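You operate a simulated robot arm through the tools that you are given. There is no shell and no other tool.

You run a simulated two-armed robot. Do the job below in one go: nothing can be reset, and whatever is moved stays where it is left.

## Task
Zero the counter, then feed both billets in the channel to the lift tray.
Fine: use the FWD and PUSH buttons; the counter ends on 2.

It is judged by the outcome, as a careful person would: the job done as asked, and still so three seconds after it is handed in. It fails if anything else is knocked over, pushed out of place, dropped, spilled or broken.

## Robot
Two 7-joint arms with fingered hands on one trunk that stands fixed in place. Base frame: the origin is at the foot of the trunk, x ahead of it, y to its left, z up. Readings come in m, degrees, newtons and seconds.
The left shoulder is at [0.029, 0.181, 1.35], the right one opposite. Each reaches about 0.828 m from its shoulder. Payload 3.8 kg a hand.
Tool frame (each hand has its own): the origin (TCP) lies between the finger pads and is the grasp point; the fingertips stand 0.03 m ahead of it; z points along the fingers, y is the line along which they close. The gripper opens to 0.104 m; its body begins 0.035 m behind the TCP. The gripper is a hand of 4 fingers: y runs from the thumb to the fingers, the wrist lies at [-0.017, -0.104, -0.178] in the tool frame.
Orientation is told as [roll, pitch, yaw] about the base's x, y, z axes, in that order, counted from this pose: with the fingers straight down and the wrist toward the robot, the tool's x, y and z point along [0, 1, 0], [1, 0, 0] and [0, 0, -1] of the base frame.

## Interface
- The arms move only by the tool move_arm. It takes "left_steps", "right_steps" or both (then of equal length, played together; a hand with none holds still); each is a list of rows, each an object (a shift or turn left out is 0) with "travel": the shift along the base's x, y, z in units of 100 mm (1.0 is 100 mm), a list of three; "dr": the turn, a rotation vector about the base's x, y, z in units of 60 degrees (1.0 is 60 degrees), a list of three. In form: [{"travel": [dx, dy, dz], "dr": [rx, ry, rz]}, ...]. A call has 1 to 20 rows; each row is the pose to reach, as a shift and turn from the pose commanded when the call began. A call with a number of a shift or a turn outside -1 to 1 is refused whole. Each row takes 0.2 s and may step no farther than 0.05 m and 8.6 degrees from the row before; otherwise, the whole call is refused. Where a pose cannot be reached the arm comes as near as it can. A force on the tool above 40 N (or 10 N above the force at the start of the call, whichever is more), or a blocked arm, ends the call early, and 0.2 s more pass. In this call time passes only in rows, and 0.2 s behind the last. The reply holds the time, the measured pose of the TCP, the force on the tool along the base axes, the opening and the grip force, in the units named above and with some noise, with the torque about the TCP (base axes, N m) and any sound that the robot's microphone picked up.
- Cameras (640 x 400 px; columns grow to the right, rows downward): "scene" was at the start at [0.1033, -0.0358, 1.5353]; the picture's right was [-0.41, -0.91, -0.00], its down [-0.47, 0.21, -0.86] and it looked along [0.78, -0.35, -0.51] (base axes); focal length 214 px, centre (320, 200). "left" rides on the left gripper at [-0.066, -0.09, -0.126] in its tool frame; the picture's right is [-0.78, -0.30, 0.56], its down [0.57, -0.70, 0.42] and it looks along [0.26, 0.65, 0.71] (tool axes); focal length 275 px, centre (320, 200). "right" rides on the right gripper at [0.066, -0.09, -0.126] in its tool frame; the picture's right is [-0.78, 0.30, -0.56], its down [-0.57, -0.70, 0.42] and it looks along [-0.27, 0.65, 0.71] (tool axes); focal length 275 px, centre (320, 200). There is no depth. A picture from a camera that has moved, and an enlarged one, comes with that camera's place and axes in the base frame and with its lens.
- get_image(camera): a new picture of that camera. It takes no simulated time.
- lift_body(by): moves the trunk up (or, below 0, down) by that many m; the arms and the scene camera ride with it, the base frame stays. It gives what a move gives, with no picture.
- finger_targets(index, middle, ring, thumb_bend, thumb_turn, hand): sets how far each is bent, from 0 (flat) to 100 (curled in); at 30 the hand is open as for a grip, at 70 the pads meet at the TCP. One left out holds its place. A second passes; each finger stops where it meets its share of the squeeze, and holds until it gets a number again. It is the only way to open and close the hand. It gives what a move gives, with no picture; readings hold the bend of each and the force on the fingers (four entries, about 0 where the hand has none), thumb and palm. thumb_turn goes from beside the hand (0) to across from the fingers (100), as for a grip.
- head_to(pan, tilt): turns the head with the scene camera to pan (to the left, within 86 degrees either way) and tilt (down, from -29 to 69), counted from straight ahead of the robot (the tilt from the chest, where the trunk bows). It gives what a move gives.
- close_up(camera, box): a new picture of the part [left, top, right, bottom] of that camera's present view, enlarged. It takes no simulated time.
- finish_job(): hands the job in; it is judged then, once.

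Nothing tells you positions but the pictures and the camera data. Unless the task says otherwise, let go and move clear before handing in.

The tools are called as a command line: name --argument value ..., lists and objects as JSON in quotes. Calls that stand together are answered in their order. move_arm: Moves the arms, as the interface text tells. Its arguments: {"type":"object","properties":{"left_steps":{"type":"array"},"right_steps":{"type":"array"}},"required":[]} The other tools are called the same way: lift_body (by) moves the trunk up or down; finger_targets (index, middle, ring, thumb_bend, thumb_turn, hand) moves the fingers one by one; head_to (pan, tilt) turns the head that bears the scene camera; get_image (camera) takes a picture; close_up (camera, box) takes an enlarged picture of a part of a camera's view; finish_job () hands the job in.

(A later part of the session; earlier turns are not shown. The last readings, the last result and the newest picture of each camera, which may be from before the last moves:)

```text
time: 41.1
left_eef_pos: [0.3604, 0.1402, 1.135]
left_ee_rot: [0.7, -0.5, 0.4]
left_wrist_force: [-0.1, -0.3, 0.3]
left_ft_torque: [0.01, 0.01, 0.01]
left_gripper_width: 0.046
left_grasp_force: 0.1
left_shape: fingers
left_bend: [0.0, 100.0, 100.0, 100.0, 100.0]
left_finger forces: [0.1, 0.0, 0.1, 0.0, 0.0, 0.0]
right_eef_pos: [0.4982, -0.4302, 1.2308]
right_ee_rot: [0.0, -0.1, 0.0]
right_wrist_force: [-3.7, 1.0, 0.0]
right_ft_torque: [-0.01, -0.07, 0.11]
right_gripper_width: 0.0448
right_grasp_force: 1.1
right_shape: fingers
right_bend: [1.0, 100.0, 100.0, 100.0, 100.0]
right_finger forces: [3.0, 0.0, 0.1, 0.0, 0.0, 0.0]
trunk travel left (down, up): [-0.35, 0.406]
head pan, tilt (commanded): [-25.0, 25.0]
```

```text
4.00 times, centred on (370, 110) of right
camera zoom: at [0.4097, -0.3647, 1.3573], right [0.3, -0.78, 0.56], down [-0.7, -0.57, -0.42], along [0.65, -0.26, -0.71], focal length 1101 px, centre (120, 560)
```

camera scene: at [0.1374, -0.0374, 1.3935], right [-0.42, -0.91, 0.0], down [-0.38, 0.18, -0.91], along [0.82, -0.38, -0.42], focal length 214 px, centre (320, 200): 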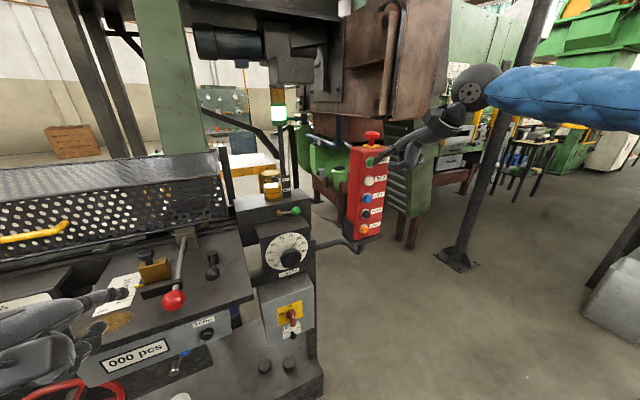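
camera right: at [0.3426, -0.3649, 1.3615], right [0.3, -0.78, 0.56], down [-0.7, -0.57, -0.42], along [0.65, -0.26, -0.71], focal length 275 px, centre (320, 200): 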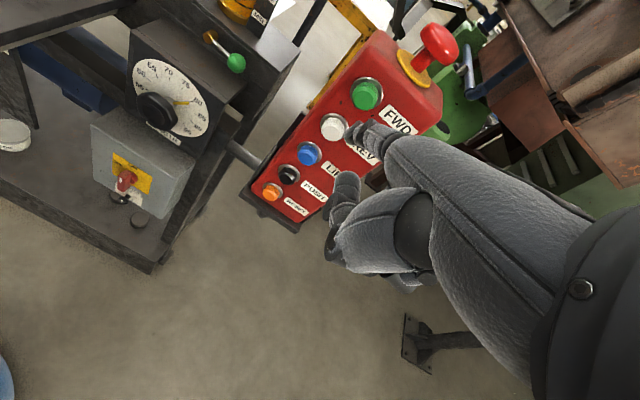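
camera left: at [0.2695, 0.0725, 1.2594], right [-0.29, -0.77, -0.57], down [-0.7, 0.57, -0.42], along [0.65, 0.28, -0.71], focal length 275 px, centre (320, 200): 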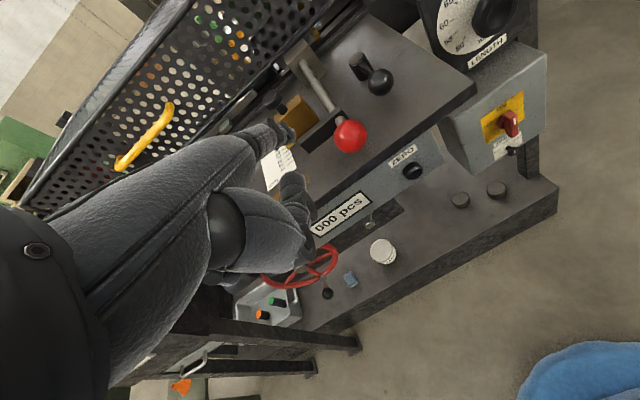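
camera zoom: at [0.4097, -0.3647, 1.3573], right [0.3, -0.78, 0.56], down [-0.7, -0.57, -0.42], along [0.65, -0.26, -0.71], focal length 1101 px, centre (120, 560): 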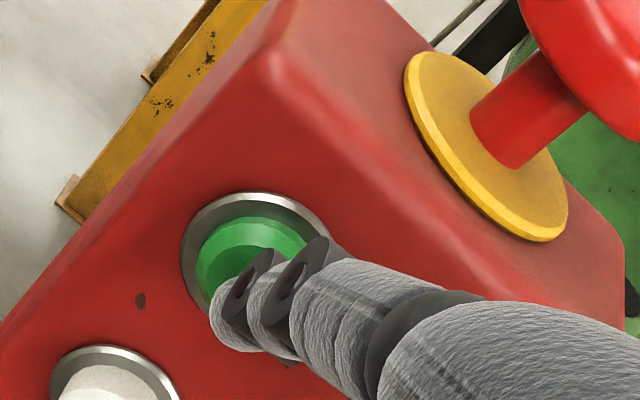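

The light is still green and the counter is at 000. There may already be a billet at the station behind the pusher plate. I'll release FWD, back the finger away and lower the trunk to look level through the guard's bottom holes.

move_arm --right_steps '[{"travel": [-0.2, 0, 0]}, {"travel": [-0.6, 0, 0]}, {"travel": [-1.0, 0, 0]}]'

lift_body --by -0.22

head_to --pan 0 --tilt 15

get_image --camera "scene"

```text
time: 41.9
left_eef_pos: [0.3596, 0.1402, 1.1349]
left_ee_rot: [0.7, -0.5, 0.4]
left_wrist_force: [0.1, -0.2, -0.1]
left_ft_torque: [0.0, -0.01, -0.01]
left_gripper_width: 0.0457
left_grasp_force: 0.0
left_shape: fingers
left_bend: [0.0, 100.0, 100.0, 100.0, 100.0]
left_finger forces: [0.0, 0.0, 0.0, 0.1, 0.1, 0.1]
right_eef_pos: [0.3988, -0.4303, 1.2322]
right_ee_rot: [0.0, 0.0, 0.0]
right_wrist_force: [-0.3, -0.3, -0.5]
right_ft_torque: [0.06, -0.01, 0.02]
right_gripper_width: 0.046
right_grasp_force: 0.1
right_shape: fingers
right_bend: [0.0, 100.0, 100.0, 100.0, 100.0]
right_finger forces: [0.0, 0.0, 0.1, 0.1, 0.1, 0.1]
trunk travel left (down, up): [-0.35, 0.406]
head pan, tilt (commanded): [-25.0, 25.0]
```

```text
time: 44.2
left_eef_pos: [0.4188, 0.1373, 0.8489]
left_ee_rot: [0.6, 11.8, 0.4]
left_wrist_force: [-0.8, -0.2, 0.1]
left_ft_torque: [-0.01, -0.01, 0.02]
left_gripper_width: 0.0457
left_grasp_force: 0.1
left_shape: fingers
left_bend: [0.0, 100.0, 100.0, 100.0, 100.0]
left_finger forces: [0.1, 0.0, 0.0, 0.1, 0.0, 0.0]
right_eef_pos: [0.3989, -0.4312, 1.0119]
right_ee_rot: [0.0, 0.1, 0.1]
right_wrist_force: [-0.9, 0.0, 1.0]
right_ft_torque: [0.01, -0.01, -0.05]
right_gripper_width: 0.0458
right_grasp_force: 0.0
right_shape: fingers
right_bend: [0.0, 100.0, 100.0, 100.0, 100.0]
right_finger forces: [0.0, 0.0, 0.0, 0.0, 0.1, 0.1]
trunk travel left (down, up): [-0.13, 0.626]
head pan, tilt (commanded): [-25.0, 25.0]
```

```text
time: 45.1
left_eef_pos: [0.4179, 0.1385, 0.8486]
left_ee_rot: [0.7, 11.7, 0.5]
left_wrist_force: [0.2, -0.4, -0.3]
left_ft_torque: [-0.01, -0.01, -0.04]
left_gripper_width: 0.0457
left_grasp_force: 0.0
left_shape: fingers
left_bend: [0.0, 100.0, 100.0, 100.0, 100.0]
left_finger forces: [0.0, 0.0, 0.0, 0.0, 0.0, 0.1]
right_eef_pos: [0.4008, -0.4307, 1.0122]
right_ee_rot: [0.0, 0.0, 0.1]
right_wrist_force: [-0.6, 0.3, -0.4]
right_ft_torque: [0.01, -0.01, 0.01]
right_gripper_width: 0.0459
right_grasp_force: 0.0
right_shape: fingers
right_bend: [0.0, 100.0, 100.0, 100.0, 100.0]
right_finger forces: [0.0, 0.1, 0.0, 0.1, 0.0, 0.1]
trunk travel left (down, up): [-0.13, 0.626]
head pan, tilt (commanded): [0.0, 15.0]
```

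```text
taken
camera scene: at [0.2501, 0.0013, 1.1828], right [0.0, -1.0, 0.0], down [-0.26, 0.0, -0.97], along [0.97, 0.0, -0.26], focal length 214 px, centre (320, 200)
```

scene: 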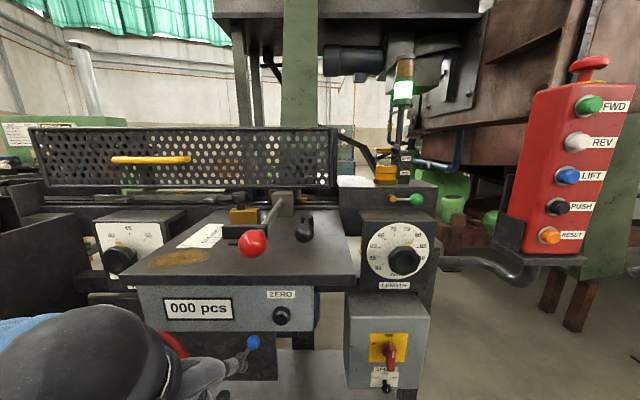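

Lowering that far tilted the trunk and pushed the left hand forward, near the HAND/MOTOR lever. No contact force shows, but I'll check at once and then pull the left hand straight back.

close_up --camera "scene" --box '[130, 280, 330, 400]'

get_image --camera "left"

close_up --camera "scene" --box '[160, 120, 350, 220]'

close_up --camera "scene" --box '[20, 120, 200, 220]'

```text
3.20 times, centred on (230, 340) of scene
camera zoom: at [0.2501, 0.0013, 1.1828], right [0.0, -1.0, 0.0], down [-0.26, 0.0, -0.97], along [0.97, 0.0, -0.26], focal length 686 px, centre (608, -248)
```

zoom: 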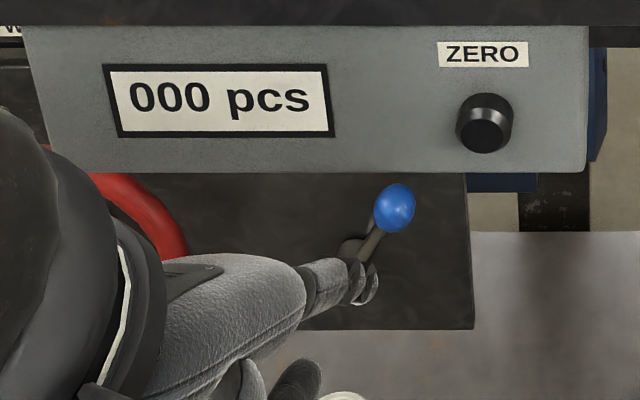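

```text
taken
camera left: at [0.3564, 0.072, 0.9888], right [-0.4, -0.77, -0.49], down [-0.78, 0.57, -0.26], along [0.49, 0.28, -0.83], focal length 275 px, centre (320, 200)
```

left: 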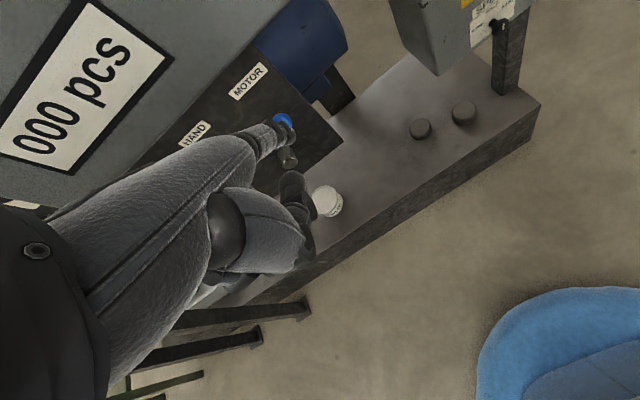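

```text
3.37 times, centred on (255, 170) of scene
camera zoom: at [0.2501, 0.0013, 1.1828], right [0.0, -1.0, 0.0], down [-0.26, 0.0, -0.97], along [0.97, 0.0, -0.26], focal length 722 px, centre (539, 301)
```

zoom: 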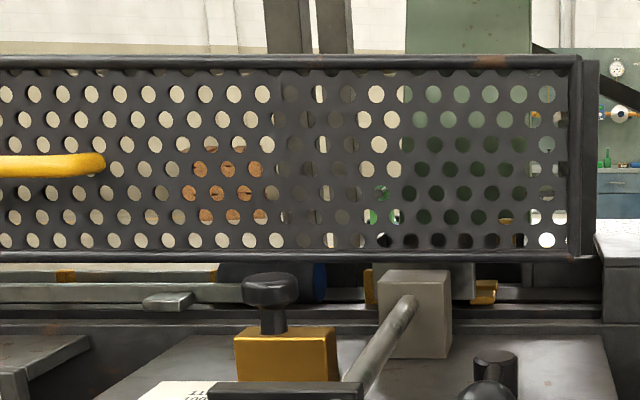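

```text
3.56 times, centred on (110, 170) of scene
camera zoom: at [0.2501, 0.0013, 1.1828], right [0.0, -1.0, 0.0], down [-0.26, 0.0, -0.97], along [0.97, 0.0, -0.26], focal length 763 px, centre (1067, 307)
```

zoom: 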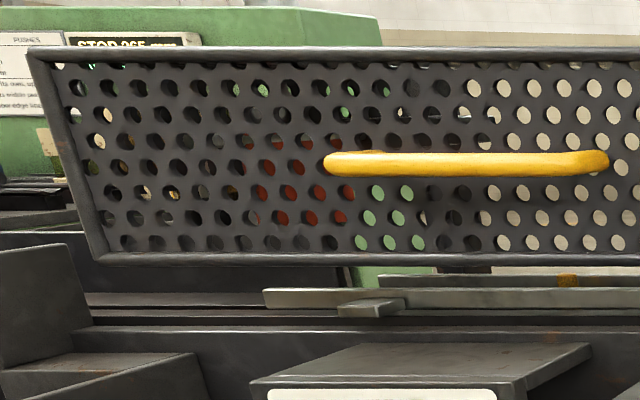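

The finger is well clear of the lever, whose knob is about 13 cm further in and still at MOTOR. This low view is useful: a dark billet with a blue right end sits in the channel below the guard. First I'll draw the left hand back toward the robot.

move_arm --left_steps '[{"travel": [-0.15, 0, 0]}, {"travel": [-0.3, 0, 0]}, {"travel": [-0.5, 0, 0]}]'

close_up --camera "scene" --box '[210, 175, 320, 230]'

close_up --camera "scene" --box '[255, 185, 315, 220]'

get_image --camera "scene"

```text
time: 45.9
left_eef_pos: [0.4037, 0.1188, 0.8607]
left_ee_rot: [0.8, 11.8, 0.4]
left_wrist_force: [-0.3, -0.2, 0.4]
left_ft_torque: [-0.01, 0.04, 0.0]
left_gripper_width: 0.0456
left_grasp_force: 0.0
left_shape: fingers
left_bend: [0.0, 100.0, 100.0, 100.0, 100.0]
left_finger forces: [0.0, 0.1, 0.0, 0.0, 0.1, 0.0]
left hand out of reach, approached as far as the arm can: row 1, 2, 3
right_eef_pos: [0.3999, -0.4298, 1.0123]
right_ee_rot: [0.0, 0.0, 0.2]
right_wrist_force: [-0.1, 0.1, 0.3]
right_ft_torque: [-0.01, -0.02, -0.01]
right_gripper_width: 0.046
right_grasp_force: 0.0
right_shape: fingers
right_bend: [0.0, 100.0, 100.0, 100.0, 100.0]
right_finger forces: [0.0, 0.0, 0.0, 0.1, 0.0, 0.0]
trunk travel left (down, up): [-0.13, 0.626]
head pan, tilt (commanded): [0.0, 15.0]
```

```text
5.82 times, centred on (265, 202) of scene
camera zoom: at [0.2501, 0.0014, 1.1829], right [0.0, -1.0, 0.0], down [-0.26, 0.0, -0.97], along [0.97, 0.0, -0.26], focal length 1248 px, centre (640, 186)
```

zoom: 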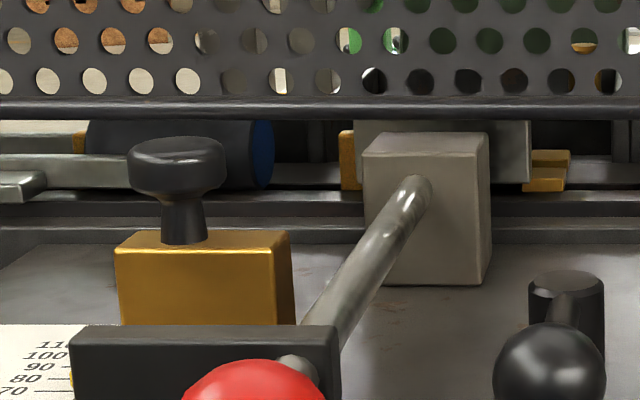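

```text
10.67 times, centred on (285, 202) of scene
camera zoom: at [0.2501, 0.0014, 1.1829], right [0.0, -1.0, 0.0], down [-0.26, 0.0, -0.97], along [0.97, 0.0, -0.26], focal length 2288 px, centre (693, 173)
```

zoom: 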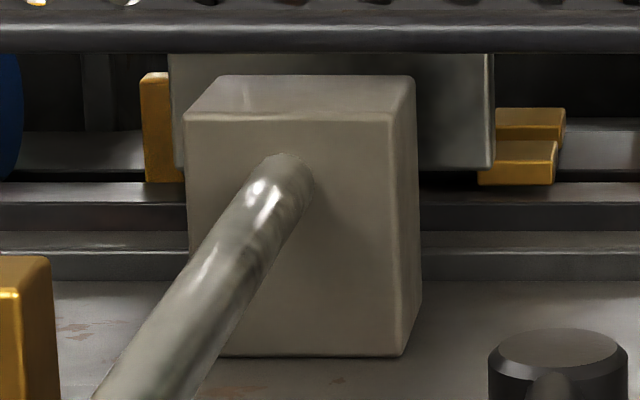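

```text
taken
camera scene: at [0.2501, 0.0014, 1.1829], right [0.0, -1.0, 0.0], down [-0.26, 0.0, -0.97], along [0.97, 0.0, -0.26], focal length 214 px, centre (320, 200)
```

scene: 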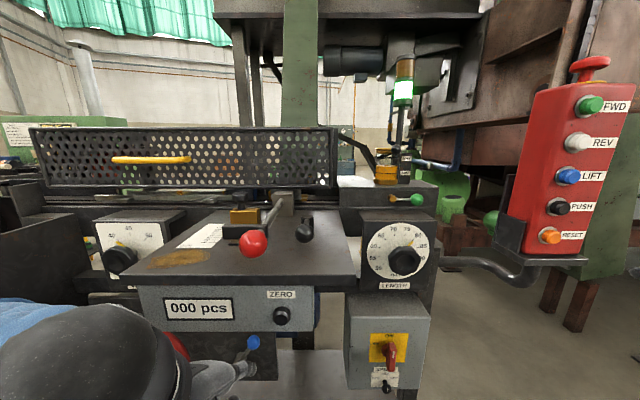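

The view is clear now. Billet A spans y ≈ 0.174–0.255 with a lug right behind it, and the next pocket sits behind the pusher plate (y ≈ 0.05–0.13) against the gold stop, which is where the leading billet should be. I'll curl the left index so it can't catch the plate edge, raise the trunk again and set up for PUSH.

finger_targets --hand "left" --index 100

lift_body --by 0.08

get_image --camera "scene"

get_image --camera "left"

```text
time: 46.9
left_eef_pos: [0.4044, 0.12, 0.8616]
left_ee_rot: [0.9, 11.9, 0.4]
left_wrist_force: [1.1, -0.1, 0.8]
left_ft_torque: [0.0, 0.01, 0.0]
left_gripper_width: 0.0109
left_grasp_force: 0.1
left_shape: fingers
left_bend: [82.0, 100.0, 100.0, 100.0, 100.0]
left_finger forces: [0.0, 0.0, 0.0, 0.0, 0.0, 0.0]
right_eef_pos: [0.3996, -0.4305, 1.01]
right_ee_rot: [-0.1, 0.0, 0.1]
right_wrist_force: [0.5, 0.1, 1.1]
right_ft_torque: [0.01, -0.01, 0.01]
right_gripper_width: 0.0458
right_grasp_force: 0.1
right_shape: fingers
right_bend: [0.0, 100.0, 100.0, 100.0, 100.0]
right_finger forces: [0.1, 0.0, 0.0, 0.0, 0.0, 0.0]
trunk travel left (down, up): [-0.13, 0.626]
head pan, tilt (commanded): [0.0, 15.0]
```

```text
time: 48.1
left_eef_pos: [0.4062, 0.1228, 0.9397]
left_ee_rot: [0.8, 11.8, 0.3]
left_wrist_force: [-0.4, -0.3, 0.0]
left_ft_torque: [-0.03, 0.0, 0.0]
left_gripper_width: 0.0037
left_grasp_force: 0.1
left_shape: fingers
left_bend: [91.0, 100.0, 100.0, 100.0, 100.0]
left_finger forces: [0.0, 0.0, 0.0, 0.0, 0.0, 0.0]
right_eef_pos: [0.4009, -0.4302, 1.0908]
right_ee_rot: [-0.1, 0.1, 0.1]
right_wrist_force: [0.1, -0.1, -0.5]
right_ft_torque: [0.01, 0.01, 0.02]
right_gripper_width: 0.0459
right_grasp_force: 0.0
right_shape: fingers
right_bend: [0.0, 100.0, 100.0, 100.0, 100.0]
right_finger forces: [0.0, 0.0, 0.0, 0.1, 0.1, 0.1]
trunk travel left (down, up): [-0.21, 0.546]
head pan, tilt (commanded): [0.0, 15.0]
```

```text
taken
camera scene: at [0.2068, 0.0012, 1.2663], right [0.0, -1.0, 0.0], down [-0.26, 0.0, -0.97], along [0.97, 0.0, -0.26], focal length 214 px, centre (320, 200)
```

scene: 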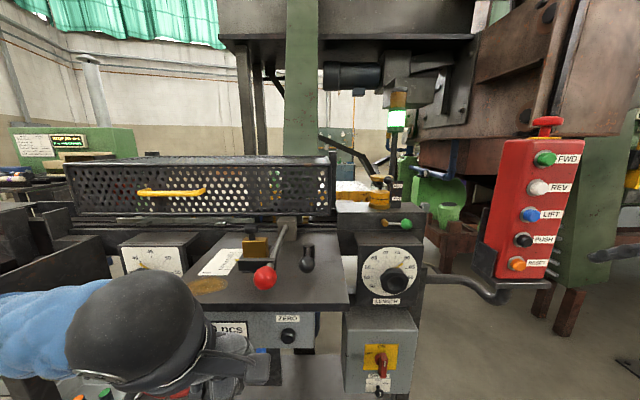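

```text
taken
camera left: at [0.3429, 0.0548, 1.0802], right [-0.4, -0.77, -0.49], down [-0.78, 0.57, -0.26], along [0.49, 0.28, -0.83], focal length 275 px, centre (320, 200)
```

left: 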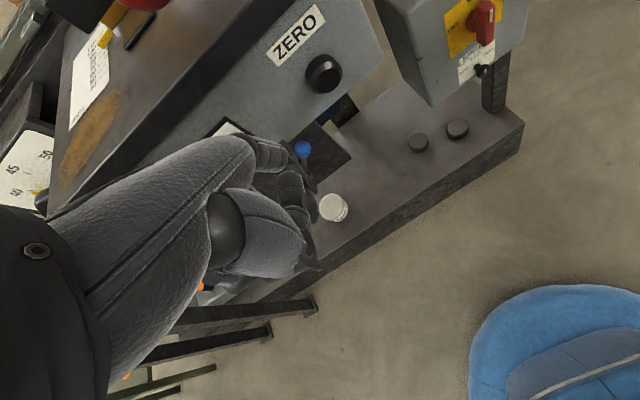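

move_arm --left_steps '[{"travel": [-0.15, 0, 0.1], "dr": [0, -0.06, 0]}, {"travel": [-0.3, 0, 0.2], "dr": [0, -0.12, 0]}, {"travel": [-0.45, 0, 0.3], "dr": [0, -0.2, 0]}]'

lift_body --by 0.14

get_image --camera "scene"

get_image --camera "left"

```text
time: 48.9
left_eef_pos: [0.3841, 0.1009, 0.9851]
left_ee_rot: [0.7, -0.2, 0.3]
left_wrist_force: [-0.6, -0.1, 0.3]
left_ft_torque: [0.02, 0.03, -0.03]
left_gripper_width: 0.0038
left_grasp_force: 0.1
left_shape: fingers
left_bend: [91.0, 100.0, 100.0, 100.0, 100.0]
left_finger forces: [0.0, 0.0, 0.1, 0.0, 0.1, 0.1]
left hand out of reach, approached as far as the arm can: row 2, 3
right_eef_pos: [0.3991, -0.4312, 1.0927]
right_ee_rot: [0.0, 0.0, 0.1]
right_wrist_force: [0.1, -0.6, -1.2]
right_ft_torque: [-0.02, 0.0, 0.01]
right_gripper_width: 0.0458
right_grasp_force: 0.1
right_shape: fingers
right_bend: [0.0, 100.0, 100.0, 100.0, 100.0]
right_finger forces: [0.0, 0.1, 0.1, 0.0, 0.0, 0.0]
trunk travel left (down, up): [-0.21, 0.546]
head pan, tilt (commanded): [0.0, 15.0]
```

```text
time: 50.5
left_eef_pos: [0.3857, 0.1023, 1.1249]
left_ee_rot: [0.7, -0.2, 0.3]
left_wrist_force: [-0.7, -0.1, -0.9]
left_ft_torque: [-0.03, 0.03, -0.04]
left_gripper_width: 0.0037
left_grasp_force: 0.0
left_shape: fingers
left_bend: [91.0, 100.0, 100.0, 100.0, 100.0]
left_finger forces: [0.1, 0.1, 0.0, 0.0, 0.0, 0.0]
right_eef_pos: [0.3991, -0.4305, 1.2308]
right_ee_rot: [0.0, 0.0, 0.1]
right_wrist_force: [-0.4, 0.4, -0.4]
right_ft_torque: [0.01, 0.0, 0.02]
right_gripper_width: 0.0459
right_grasp_force: 0.1
right_shape: fingers
right_bend: [0.0, 100.0, 100.0, 100.0, 100.0]
right_finger forces: [0.1, 0.0, 0.0, 0.0, 0.0, 0.1]
trunk travel left (down, up): [-0.35, 0.406]
head pan, tilt (commanded): [0.0, 15.0]
```

```text
taken
camera scene: at [0.1483, 0.0012, 1.4095], right [0.0, -1.0, 0.0], down [-0.26, 0.0, -0.97], along [0.97, 0.0, -0.26], focal length 214 px, centre (320, 200)
```

scene: 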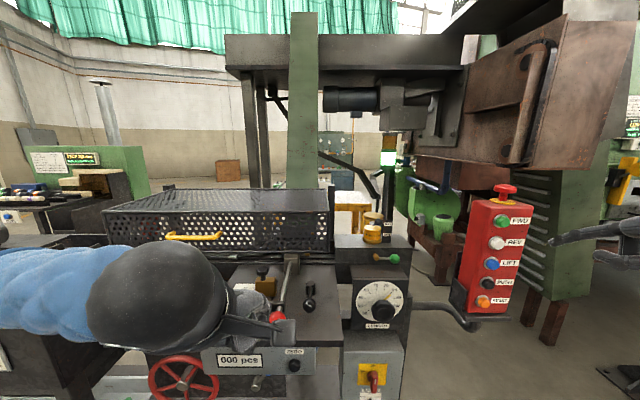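

```text
taken
camera left: at [0.2964, 0.035, 1.2506], right [-0.29, -0.77, -0.57], down [-0.7, 0.57, -0.42], along [0.65, 0.28, -0.71], focal length 275 px, centre (320, 200)
```

left: 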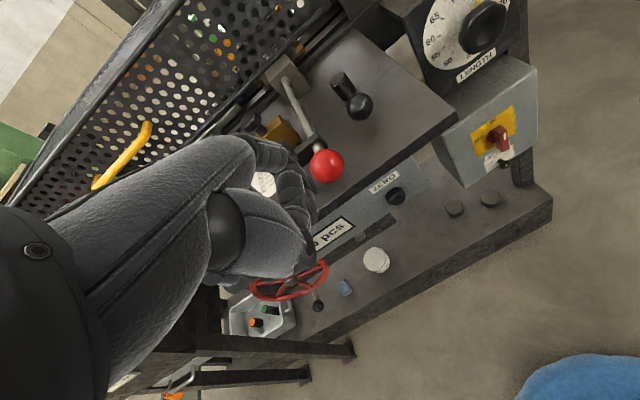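

The left hand is clear. Now I'll lower the right fingertip from FWD height to PUSH height, about 157 mm down and 10 cm off the pendant face, and check alignment.

move_arm --right_steps '[{"travel": [0, 0, -0.4]}, {"travel": [0, 0, -0.8]}, {"travel": [0, 0, -1.0]}]'

move_arm --right_steps '[{"travel": [0.1, 0.01, -0.3]}, {"travel": [0.3, 0.02, -0.57]}]'

head_to --pan -18 --tilt 25

get_image --camera "scene"

get_image --camera "right"

```text
time: 51.3
left_eef_pos: [0.3863, 0.1008, 1.1262]
left_ee_rot: [0.6, -0.2, 0.4]
left_wrist_force: [0.7, -1.1, -0.3]
left_ft_torque: [0.04, 0.01, 0.01]
left_gripper_width: 0.0037
left_grasp_force: 0.0
left_shape: fingers
left_bend: [91.0, 100.0, 100.0, 100.0, 100.0]
left_finger forces: [0.1, 0.0, 0.1, 0.0, 0.1, 0.1]
right_eef_pos: [0.3995, -0.4297, 1.1318]
right_ee_rot: [0.1, 0.0, 0.1]
right_wrist_force: [-0.2, -0.6, -0.4]
right_ft_torque: [0.01, 0.02, 0.01]
right_gripper_width: 0.0457
right_grasp_force: 0.0
right_shape: fingers
right_bend: [0.0, 100.0, 100.0, 100.0, 100.0]
right_finger forces: [0.0, 0.0, 0.1, 0.0, 0.0, 0.1]
trunk travel left (down, up): [-0.35, 0.406]
head pan, tilt (commanded): [0.0, 15.0]
```

```text
time: 51.9
left_eef_pos: [0.3859, 0.1021, 1.1265]
left_ee_rot: [0.7, -0.1, 0.4]
left_wrist_force: [0.5, 0.7, -0.4]
left_ft_torque: [0.01, 0.0, 0.05]
left_gripper_width: 0.0037
left_grasp_force: 0.0
left_shape: fingers
left_bend: [91.0, 100.0, 100.0, 100.0, 100.0]
left_finger forces: [0.0, 0.0, 0.0, 0.0, 0.1, 0.0]
right_eef_pos: [0.4298, -0.428, 1.0737]
right_ee_rot: [0.0, 0.0, 0.1]
right_wrist_force: [-0.5, -0.7, -0.3]
right_ft_torque: [-0.01, 0.03, 0.0]
right_gripper_width: 0.0458
right_grasp_force: 0.0
right_shape: fingers
right_bend: [0.0, 100.0, 100.0, 100.0, 100.0]
right_finger forces: [0.1, 0.0, 0.0, 0.0, 0.0, 0.0]
trunk travel left (down, up): [-0.35, 0.406]
head pan, tilt (commanded): [0.0, 15.0]
```

```text
time: 52.8
left_eef_pos: [0.3861, 0.1024, 1.1263]
left_ee_rot: [0.7, -0.2, 0.5]
left_wrist_force: [0.3, 0.1, -0.1]
left_ft_torque: [0.01, 0.01, 0.01]
left_gripper_width: 0.0034
left_grasp_force: 0.0
left_shape: fingers
left_bend: [91.0, 100.0, 100.0, 100.0, 100.0]
left_finger forces: [0.0, 0.0, 0.1, 0.0, 0.0, 0.0]
right_eef_pos: [0.4288, -0.4264, 1.0747]
right_ee_rot: [0.0, 0.0, 0.2]
right_wrist_force: [0.5, 0.5, 0.0]
right_ft_torque: [0.0, 0.02, -0.03]
right_gripper_width: 0.0456
right_grasp_force: 0.2
right_shape: fingers
right_bend: [0.0, 100.0, 100.0, 100.0, 100.0]
right_finger forces: [0.0, 0.1, 0.1, 0.0, 0.0, 0.1]
trunk travel left (down, up): [-0.35, 0.406]
head pan, tilt (commanded): [-18.0, 25.0]
```

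```text
taken
camera scene: at [0.1423, -0.0272, 1.3934], right [-0.31, -0.95, 0.0], down [-0.4, 0.13, -0.91], along [0.86, -0.28, -0.42], focal length 214 px, centre (320, 200)
```

scene: 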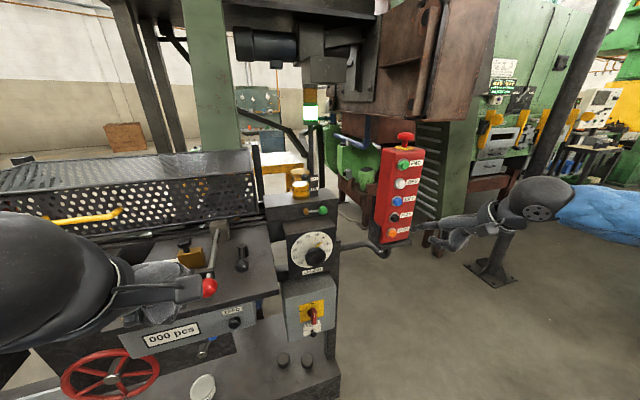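

```text
taken
camera right: at [0.3405, -0.3622, 1.2008], right [0.3, -0.78, 0.56], down [-0.7, -0.57, -0.42], along [0.65, -0.26, -0.71], focal length 275 px, centre (320, 200)
```

right: 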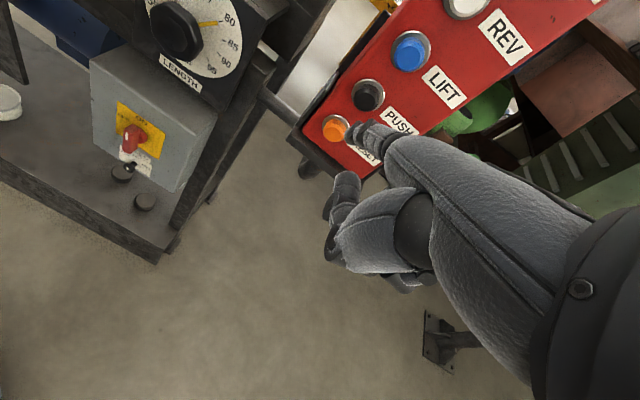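

PUSH appears at (369, 95) in the right view, practically where FWD did from the same offset, so the same forward stroke should press it squarely.

move_arm --right_steps '[{"travel": [0.3, 0, -0.04]}, {"travel": [0.52, 0, -0.05]}, {"travel": [0.6, 0, -0.05]}, {"travel": [0.65, 0, -0.05]}, {"travel": [0.69, 0, -0.05]}]'

get_image --camera "scene"

close_up --camera "scene" --box '[360, 120, 460, 260]'

close_up --camera "scene" --box '[120, 210, 290, 340]'

```text
time: 54.0
left_eef_pos: [0.3862, 0.1019, 1.1264]
left_ee_rot: [0.7, -0.2, 0.3]
left_wrist_force: [-0.2, -0.3, 1.2]
left_ft_torque: [-0.01, -0.02, -0.02]
left_gripper_width: 0.0035
left_grasp_force: 0.1
left_shape: fingers
left_bend: [91.0, 100.0, 100.0, 100.0, 100.0]
left_finger forces: [0.0, 0.0, 0.0, 0.1, 0.0, 0.0]
right_eef_pos: [0.4969, -0.4278, 1.0693]
right_ee_rot: [0.0, 0.0, 0.1]
right_wrist_force: [-2.0, 0.6, 0.4]
right_ft_torque: [0.01, -0.07, 0.02]
right_gripper_width: 0.0453
right_grasp_force: 0.8
right_shape: fingers
right_bend: [0.0, 100.0, 100.0, 100.0, 100.0]
right_finger forces: [2.3, 0.1, 0.0, 0.0, 0.1, 0.0]
trunk travel left (down, up): [-0.35, 0.406]
head pan, tilt (commanded): [-18.0, 25.0]
heard: click
```

```text
taken
camera scene: at [0.1418, -0.0272, 1.3935], right [-0.31, -0.95, 0.0], down [-0.4, 0.13, -0.91], along [0.86, -0.28, -0.42], focal length 214 px, centre (320, 200)
```

scene: 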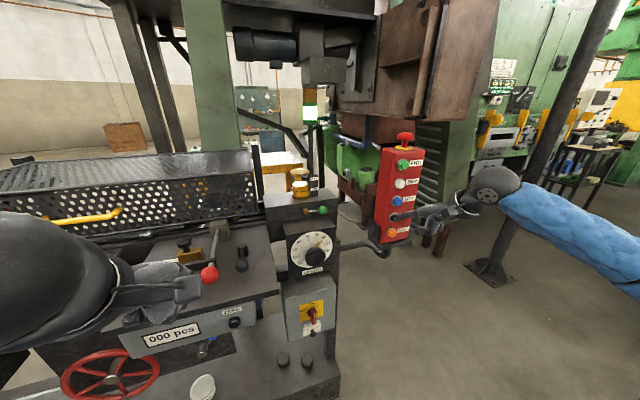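

```text
2.86 times, centred on (410, 190) of scene
camera zoom: at [0.1418, -0.0272, 1.3935], right [-0.31, -0.95, 0.0], down [-0.4, 0.13, -0.91], along [0.86, -0.28, -0.42], focal length 613 px, centre (63, 229)
```

zoom: 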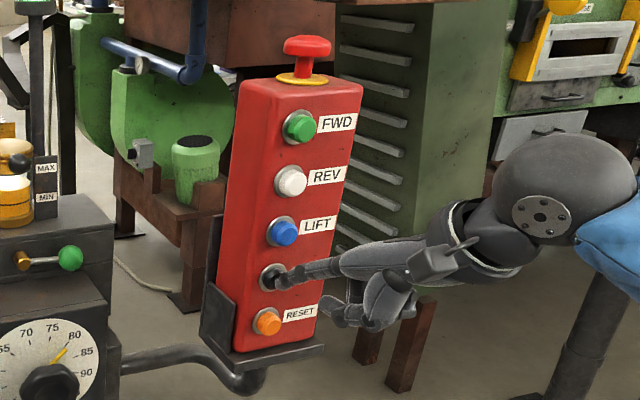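

```text
3.08 times, centred on (205, 275) of scene
camera zoom: at [0.1418, -0.0272, 1.3935], right [-0.31, -0.95, 0.0], down [-0.4, 0.13, -0.91], along [0.86, -0.28, -0.42], focal length 660 px, centre (674, -31)
```

zoom: 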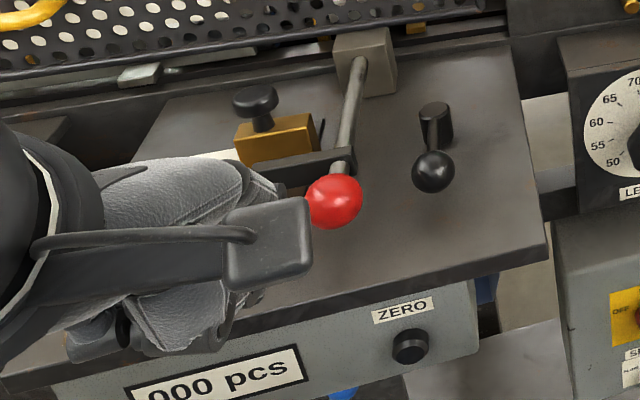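

PUSH clicked. I'll hold it briefly and watch the pusher and counter.

move_arm --right_steps '[{"travel": [0, 0, 0]}, {"travel": [0, 0, 0]}]'

close_up --camera "scene" --box '[100, 190, 300, 350]'

close_up --camera "left" --box '[230, 30, 360, 140]'

```text
time: 54.5
left_eef_pos: [0.3851, 0.1025, 1.1259]
left_ee_rot: [0.7, -0.2, 0.4]
left_wrist_force: [0.3, 0.9, 0.9]
left_ft_torque: [0.02, -0.01, 0.03]
left_gripper_width: 0.0038
left_grasp_force: 0.1
left_shape: fingers
left_bend: [91.0, 100.0, 100.0, 100.0, 100.0]
left_finger forces: [0.0, 0.0, 0.0, 0.1, 0.1, 0.0]
right_eef_pos: [0.4962, -0.4288, 1.0695]
right_ee_rot: [-0.1, 0.0, 0.1]
right_wrist_force: [-1.9, 1.3, 0.2]
right_ft_torque: [0.02, -0.06, 0.1]
right_gripper_width: 0.045
right_grasp_force: 2.0
right_shape: fingers
right_bend: [0.0, 100.0, 100.0, 100.0, 100.0]
right_finger forces: [2.2, 0.0, 0.0, 0.1, 0.1, 0.0]
trunk travel left (down, up): [-0.35, 0.406]
head pan, tilt (commanded): [-18.0, 25.0]
```

```text
2.50 times, centred on (200, 270) of scene
camera zoom: at [0.1417, -0.0271, 1.3935], right [-0.31, -0.95, 0.0], down [-0.4, 0.13, -0.91], along [0.86, -0.28, -0.42], focal length 536 px, centre (620, 25)
```

zoom: 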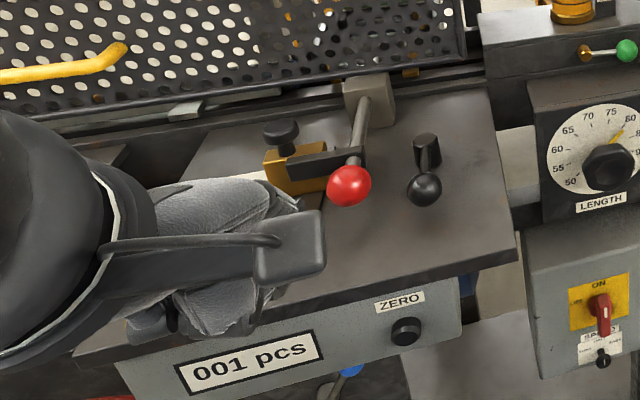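

```text
3.64 times, centred on (295, 85) of left
camera zoom: at [0.2956, 0.0352, 1.2511], right [-0.29, -0.77, -0.57], down [-0.7, 0.57, -0.42], along [0.65, 0.28, -0.71], focal length 1001 px, centre (411, 618)
```

zoom: 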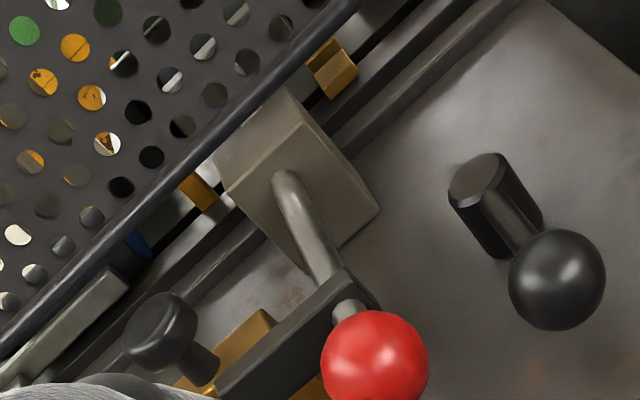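

The pusher stroked forward to its stop and the counter reads 001. I'll release PUSH and watch the pusher return.

move_arm --right_steps '[{"travel": [-0.2, 0, 0]}, {"travel": [-0.6, 0, 0.02]}, {"travel": [-0.7, 0, 0.05]}]'

close_up --camera "scene" --box '[100, 190, 300, 350]'

close_up --camera "left" --box '[230, 30, 360, 140]'

close_up --camera "left" --box '[130, 0, 330, 130]'

```text
time: 55.4
left_eef_pos: [0.3862, 0.1011, 1.1258]
left_ee_rot: [0.7, -0.2, 0.4]
left_wrist_force: [-0.4, -0.5, 0.4]
left_ft_torque: [0.03, -0.04, 0.0]
left_gripper_width: 0.0037
left_grasp_force: 0.1
left_shape: fingers
left_bend: [91.0, 100.0, 100.0, 100.0, 100.0]
left_finger forces: [0.0, 0.0, 0.0, 0.1, 0.0, 0.0]
right_eef_pos: [0.4302, -0.4279, 1.074]
right_ee_rot: [0.1, 0.0, 0.0]
right_wrist_force: [0.0, -0.3, -0.6]
right_ft_torque: [0.0, 0.0, 0.03]
right_gripper_width: 0.0459
right_grasp_force: 0.0
right_shape: fingers
right_bend: [0.0, 100.0, 100.0, 100.0, 100.0]
right_finger forces: [0.1, 0.0, 0.0, 0.0, 0.0, 0.1]
trunk travel left (down, up): [-0.35, 0.406]
head pan, tilt (commanded): [-18.0, 25.0]
```

```text
2.50 times, centred on (200, 270) of scene
camera zoom: at [0.143, -0.0277, 1.3933], right [-0.31, -0.95, 0.0], down [-0.4, 0.13, -0.91], along [0.86, -0.28, -0.42], focal length 536 px, centre (620, 25)
```

zoom: 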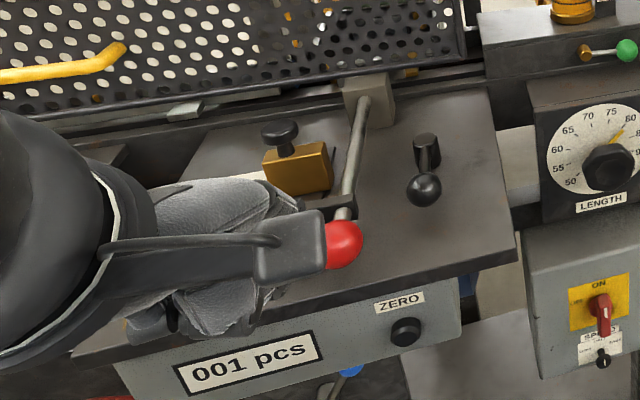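

```text
3.64 times, centred on (295, 85) of left
camera zoom: at [0.2968, 0.0347, 1.2508], right [-0.29, -0.77, -0.57], down [-0.7, 0.57, -0.42], along [0.65, 0.28, -0.71], focal length 1001 px, centre (411, 618)
```

zoom: 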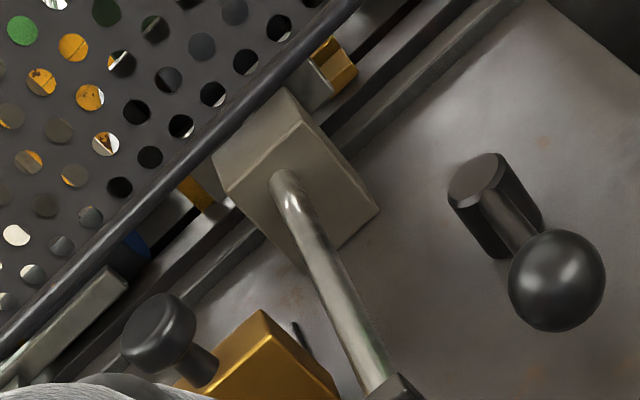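

```text
3.08 times, centred on (230, 65) of left
camera zoom: at [0.2968, 0.0347, 1.2508], right [-0.29, -0.77, -0.57], down [-0.7, 0.57, -0.42], along [0.65, 0.28, -0.71], focal length 847 px, centre (597, 615)
```

zoom: 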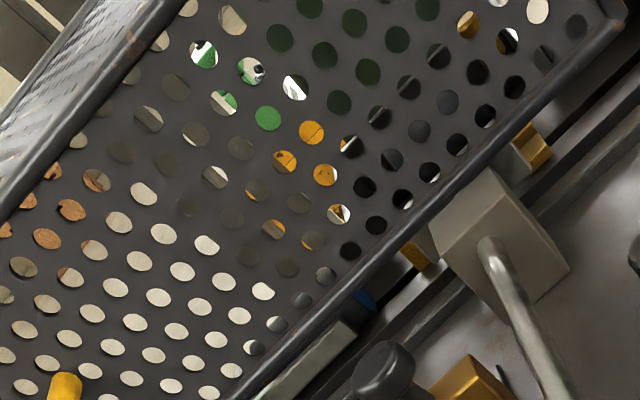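

The pusher is back, and through the guard I can see a billet lying about 70 mm further in, near [0.88, 0.1, 1.066], so the first billet is on the tray. Now I'll raise the right finger back to FWD to bring the second, blue-ended one to the station.

move_arm --right_steps '[{"travel": [0, 0, 0.4]}, {"travel": [0, 0, 0.8]}, {"travel": [0, 0, 1.0]}]'

move_arm --right_steps '[{"travel": [0, -0.01, 0.3]}, {"travel": [0, -0.02, 0.6]}]'

get_image --camera "right"

close_up --camera "scene" --box '[360, 120, 460, 260]'

```text
time: 56.1
left_eef_pos: [0.3842, 0.1027, 1.1268]
left_ee_rot: [0.6, -0.3, 0.4]
left_wrist_force: [-0.4, -0.4, 0.3]
left_ft_torque: [0.0, 0.03, 0.0]
left_gripper_width: 0.0036
left_grasp_force: 0.0
left_shape: fingers
left_bend: [91.0, 100.0, 100.0, 100.0, 100.0]
left_finger forces: [0.0, 0.0, 0.0, 0.0, 0.0, 0.0]
right_eef_pos: [0.4296, -0.4264, 1.1765]
right_ee_rot: [0.1, 0.2, 0.0]
right_wrist_force: [0.4, 0.6, 0.7]
right_ft_torque: [-0.01, -0.01, -0.06]
right_gripper_width: 0.0459
right_grasp_force: 0.1
right_shape: fingers
right_bend: [0.0, 100.0, 100.0, 100.0, 100.0]
right_finger forces: [0.2, 0.0, 0.0, 0.0, 0.0, 0.1]
trunk travel left (down, up): [-0.35, 0.406]
head pan, tilt (commanded): [-18.0, 25.0]
```

```text
time: 56.8
left_eef_pos: [0.3862, 0.1033, 1.1262]
left_ee_rot: [0.6, -0.2, 0.4]
left_wrist_force: [1.0, 0.1, 0.0]
left_ft_torque: [0.01, 0.0, 0.0]
left_gripper_width: 0.0037
left_grasp_force: 0.0
left_shape: fingers
left_bend: [91.0, 100.0, 100.0, 100.0, 100.0]
left_finger forces: [0.0, 0.0, 0.0, 0.1, 0.0, 0.0]
right_eef_pos: [0.4291, -0.4287, 1.2357]
right_ee_rot: [0.0, 0.1, 0.1]
right_wrist_force: [0.8, 0.1, -0.5]
right_ft_torque: [0.02, 0.01, -0.01]
right_gripper_width: 0.0457
right_grasp_force: 0.1
right_shape: fingers
right_bend: [0.0, 100.0, 100.0, 100.0, 100.0]
right_finger forces: [0.1, 0.0, 0.0, 0.0, 0.0, 0.1]
trunk travel left (down, up): [-0.35, 0.406]
head pan, tilt (commanded): [-18.0, 25.0]
```

```text
taken
camera right: at [0.3402, -0.3639, 1.3617], right [0.3, -0.78, 0.56], down [-0.7, -0.57, -0.42], along [0.65, -0.26, -0.71], focal length 275 px, centre (320, 200)
```

right: 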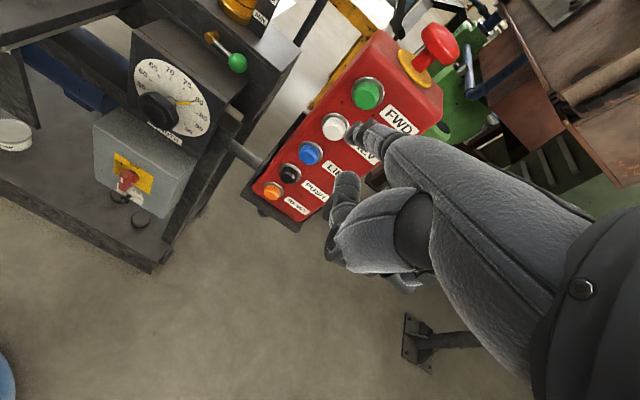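

```text
2.86 times, centred on (410, 190) of scene
camera zoom: at [0.1422, -0.027, 1.3934], right [-0.31, -0.95, 0.0], down [-0.4, 0.13, -0.91], along [0.86, -0.28, -0.42], focal length 613 px, centre (63, 229)
```

zoom: 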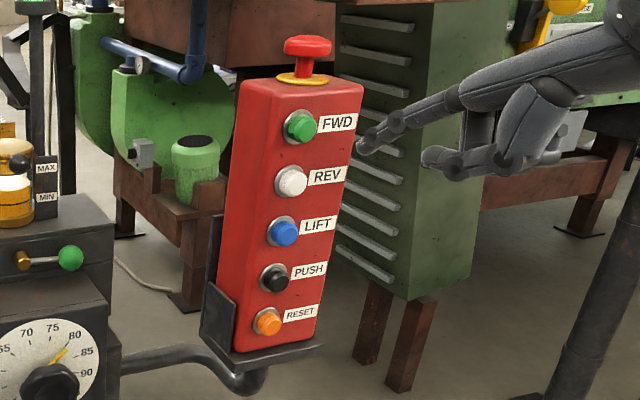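

FWD shows at (367, 94) in the right view, the same lineup as the first press. I'll press it the same way.

move_arm --right_steps '[{"travel": [0.3, 0, -0.04]}, {"travel": [0.52, 0, -0.05]}, {"travel": [0.6, 0, -0.05]}, {"travel": [0.65, 0, -0.05]}, {"travel": [0.69, 0, -0.05]}]'

move_arm --right_steps '[{"travel": [0, 0, 0]}, {"travel": [0, 0, 0]}, {"travel": [0, 0, 0]}]'

close_up --camera "left" --box '[130, 0, 330, 130]'

close_up --camera "scene" --box '[100, 190, 300, 350]'

```text
time: 58.0
left_eef_pos: [0.3859, 0.102, 1.1266]
left_ee_rot: [0.7, -0.2, 0.4]
left_wrist_force: [-0.3, 0.8, 0.6]
left_ft_torque: [0.03, -0.02, 0.0]
left_gripper_width: 0.0037
left_grasp_force: 0.1
left_shape: fingers
left_bend: [91.0, 100.0, 100.0, 100.0, 100.0]
left_finger forces: [0.0, 0.0, 0.0, 0.0, 0.0, 0.0]
right_eef_pos: [0.4981, -0.4309, 1.2304]
right_ee_rot: [0.1, 0.0, 0.1]
right_wrist_force: [-2.0, -0.4, 1.1]
right_ft_torque: [0.01, -0.09, 0.04]
right_gripper_width: 0.0453
right_grasp_force: 0.8
right_shape: fingers
right_bend: [0.0, 100.0, 100.0, 100.0, 100.0]
right_finger forces: [2.2, 0.1, 0.0, 0.0, 0.0, 0.0]
trunk travel left (down, up): [-0.35, 0.406]
head pan, tilt (commanded): [-18.0, 25.0]
heard: click
```

```text
time: 58.8
left_eef_pos: [0.3848, 0.1012, 1.1262]
left_ee_rot: [0.6, -0.3, 0.4]
left_wrist_force: [0.3, 0.9, 0.2]
left_ft_torque: [-0.04, 0.01, 0.02]
left_gripper_width: 0.0037
left_grasp_force: 0.0
left_shape: fingers
left_bend: [91.0, 100.0, 100.0, 100.0, 100.0]
left_finger forces: [0.0, 0.1, 0.0, 0.0, 0.0, 0.0]
right_eef_pos: [0.4962, -0.4304, 1.2297]
right_ee_rot: [0.0, -0.1, 0.1]
right_wrist_force: [-1.9, 1.4, 0.6]
right_ft_torque: [0.02, -0.05, 0.13]
right_gripper_width: 0.0454
right_grasp_force: 0.8
right_shape: fingers
right_bend: [0.0, 100.0, 100.0, 100.0, 100.0]
right_finger forces: [2.1, 0.0, 0.0, 0.0, 0.0, 0.0]
trunk travel left (down, up): [-0.35, 0.406]
head pan, tilt (commanded): [-18.0, 25.0]
```

```text
3.08 times, centred on (230, 65) of left
camera zoom: at [0.2956, 0.0352, 1.2511], right [-0.29, -0.77, -0.57], down [-0.7, 0.57, -0.42], along [0.65, 0.28, -0.71], focal length 847 px, centre (597, 615)
```

zoom: 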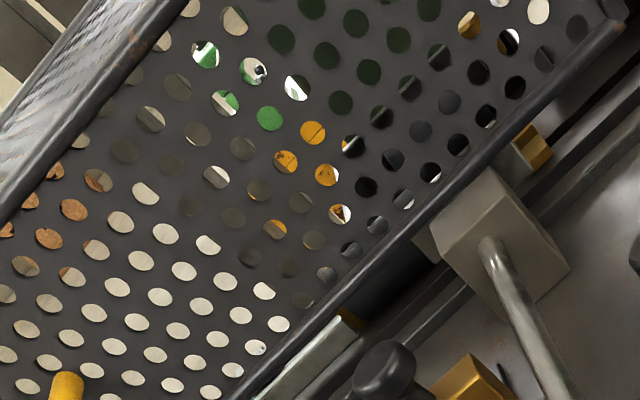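

```text
2.50 times, centred on (200, 270) of scene
camera zoom: at [0.1417, -0.027, 1.3935], right [-0.31, -0.95, 0.0], down [-0.4, 0.13, -0.91], along [0.86, -0.28, -0.42], focal length 536 px, centre (620, 25)
```

zoom: 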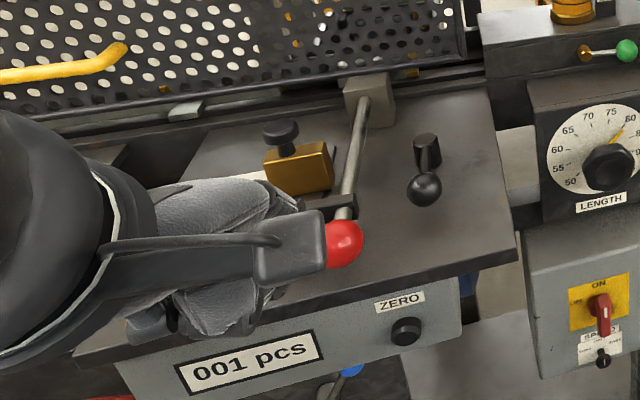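

The billet and its lug are moving right. I'll keep FWD held until the chain stops.

move_arm --right_steps '[{"travel": [0, 0, 0]}, {"travel": [0, 0, 0]}, {"travel": [0, 0, 0]}]'

close_up --camera "left" --box '[130, 0, 330, 130]'

move_arm --right_steps '[{"travel": [0, 0, 0]}, {"travel": [0, 0, 0]}]'

close_up --camera "left" --box '[130, 0, 330, 130]'

close_up --camera "scene" --box '[100, 190, 300, 350]'

```text
time: 59.5
left_eef_pos: [0.3848, 0.1024, 1.1263]
left_ee_rot: [0.5, -0.2, 0.5]
left_wrist_force: [0.6, -0.4, 1.1]
left_ft_torque: [0.01, 0.02, -0.02]
left_gripper_width: 0.0039
left_grasp_force: 0.0
left_shape: fingers
left_bend: [91.0, 100.0, 100.0, 100.0, 100.0]
left_finger forces: [0.1, 0.0, 0.0, 0.0, 0.1, 0.0]
right_eef_pos: [0.4974, -0.4307, 1.2295]
right_ee_rot: [0.0, -0.1, 0.0]
right_wrist_force: [-1.2, -0.1, 0.1]
right_ft_torque: [-0.01, -0.03, 0.12]
right_gripper_width: 0.0454
right_grasp_force: 1.1
right_shape: fingers
right_bend: [0.0, 100.0, 100.0, 100.0, 100.0]
right_finger forces: [2.1, 0.1, 0.0, 0.0, 0.0, 0.1]
trunk travel left (down, up): [-0.35, 0.406]
head pan, tilt (commanded): [-18.0, 25.0]
```

```text
3.08 times, centred on (230, 65) of left
camera zoom: at [0.2956, 0.0352, 1.2511], right [-0.29, -0.77, -0.57], down [-0.7, 0.57, -0.42], along [0.65, 0.28, -0.71], focal length 847 px, centre (597, 615)
```

zoom: 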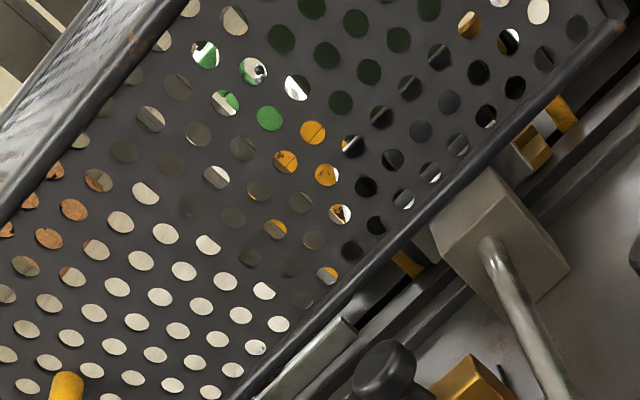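

```text
time: 60.1
left_eef_pos: [0.3863, 0.1024, 1.1261]
left_ee_rot: [0.5, -0.2, 0.5]
left_wrist_force: [0.2, 0.4, -0.3]
left_ft_torque: [0.0, -0.01, 0.0]
left_gripper_width: 0.0038
left_grasp_force: 0.2
left_shape: fingers
left_bend: [91.0, 100.0, 100.0, 100.0, 100.0]
left_finger forces: [0.0, 0.0, 0.0, 0.1, 0.0, 0.0]
right_eef_pos: [0.4974, -0.4306, 1.2303]
right_ee_rot: [0.0, 0.0, 0.0]
right_wrist_force: [-2.1, 0.2, -0.3]
right_ft_torque: [-0.02, -0.06, 0.09]
right_gripper_width: 0.0451
right_grasp_force: 0.9
right_shape: fingers
right_bend: [0.0, 100.0, 100.0, 100.0, 100.0]
right_finger forces: [2.2, 0.1, 0.1, 0.0, 0.0, 0.0]
trunk travel left (down, up): [-0.35, 0.406]
head pan, tilt (commanded): [-18.0, 25.0]
```

```text
3.08 times, centred on (230, 65) of left
camera zoom: at [0.2956, 0.0352, 1.2511], right [-0.29, -0.77, -0.57], down [-0.7, 0.57, -0.42], along [0.65, 0.28, -0.71], focal length 847 px, centre (597, 615)
```

zoom: 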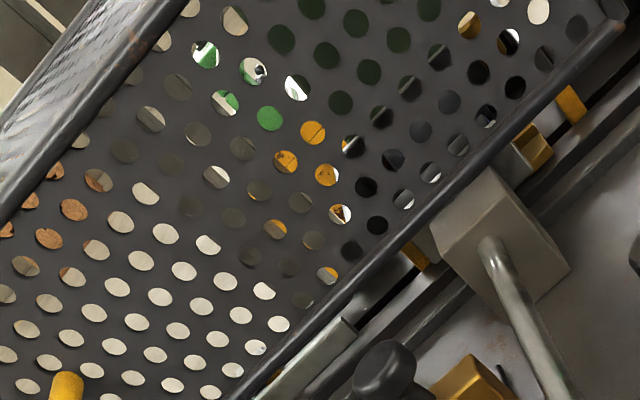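

```text
2.50 times, centred on (200, 270) of scene
camera zoom: at [0.1417, -0.0271, 1.3935], right [-0.31, -0.95, 0.0], down [-0.4, 0.13, -0.91], along [0.86, -0.28, -0.42], focal length 536 px, centre (620, 25)
```

zoom: 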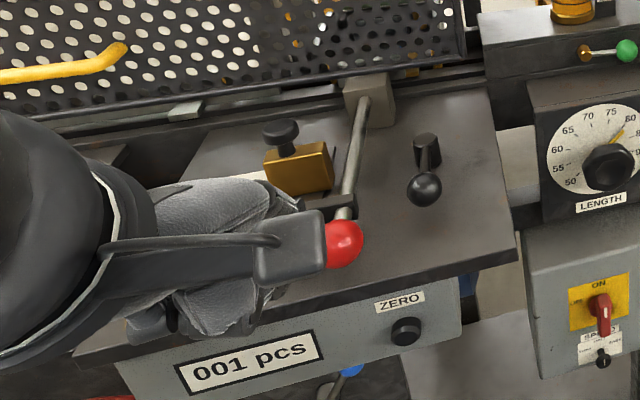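

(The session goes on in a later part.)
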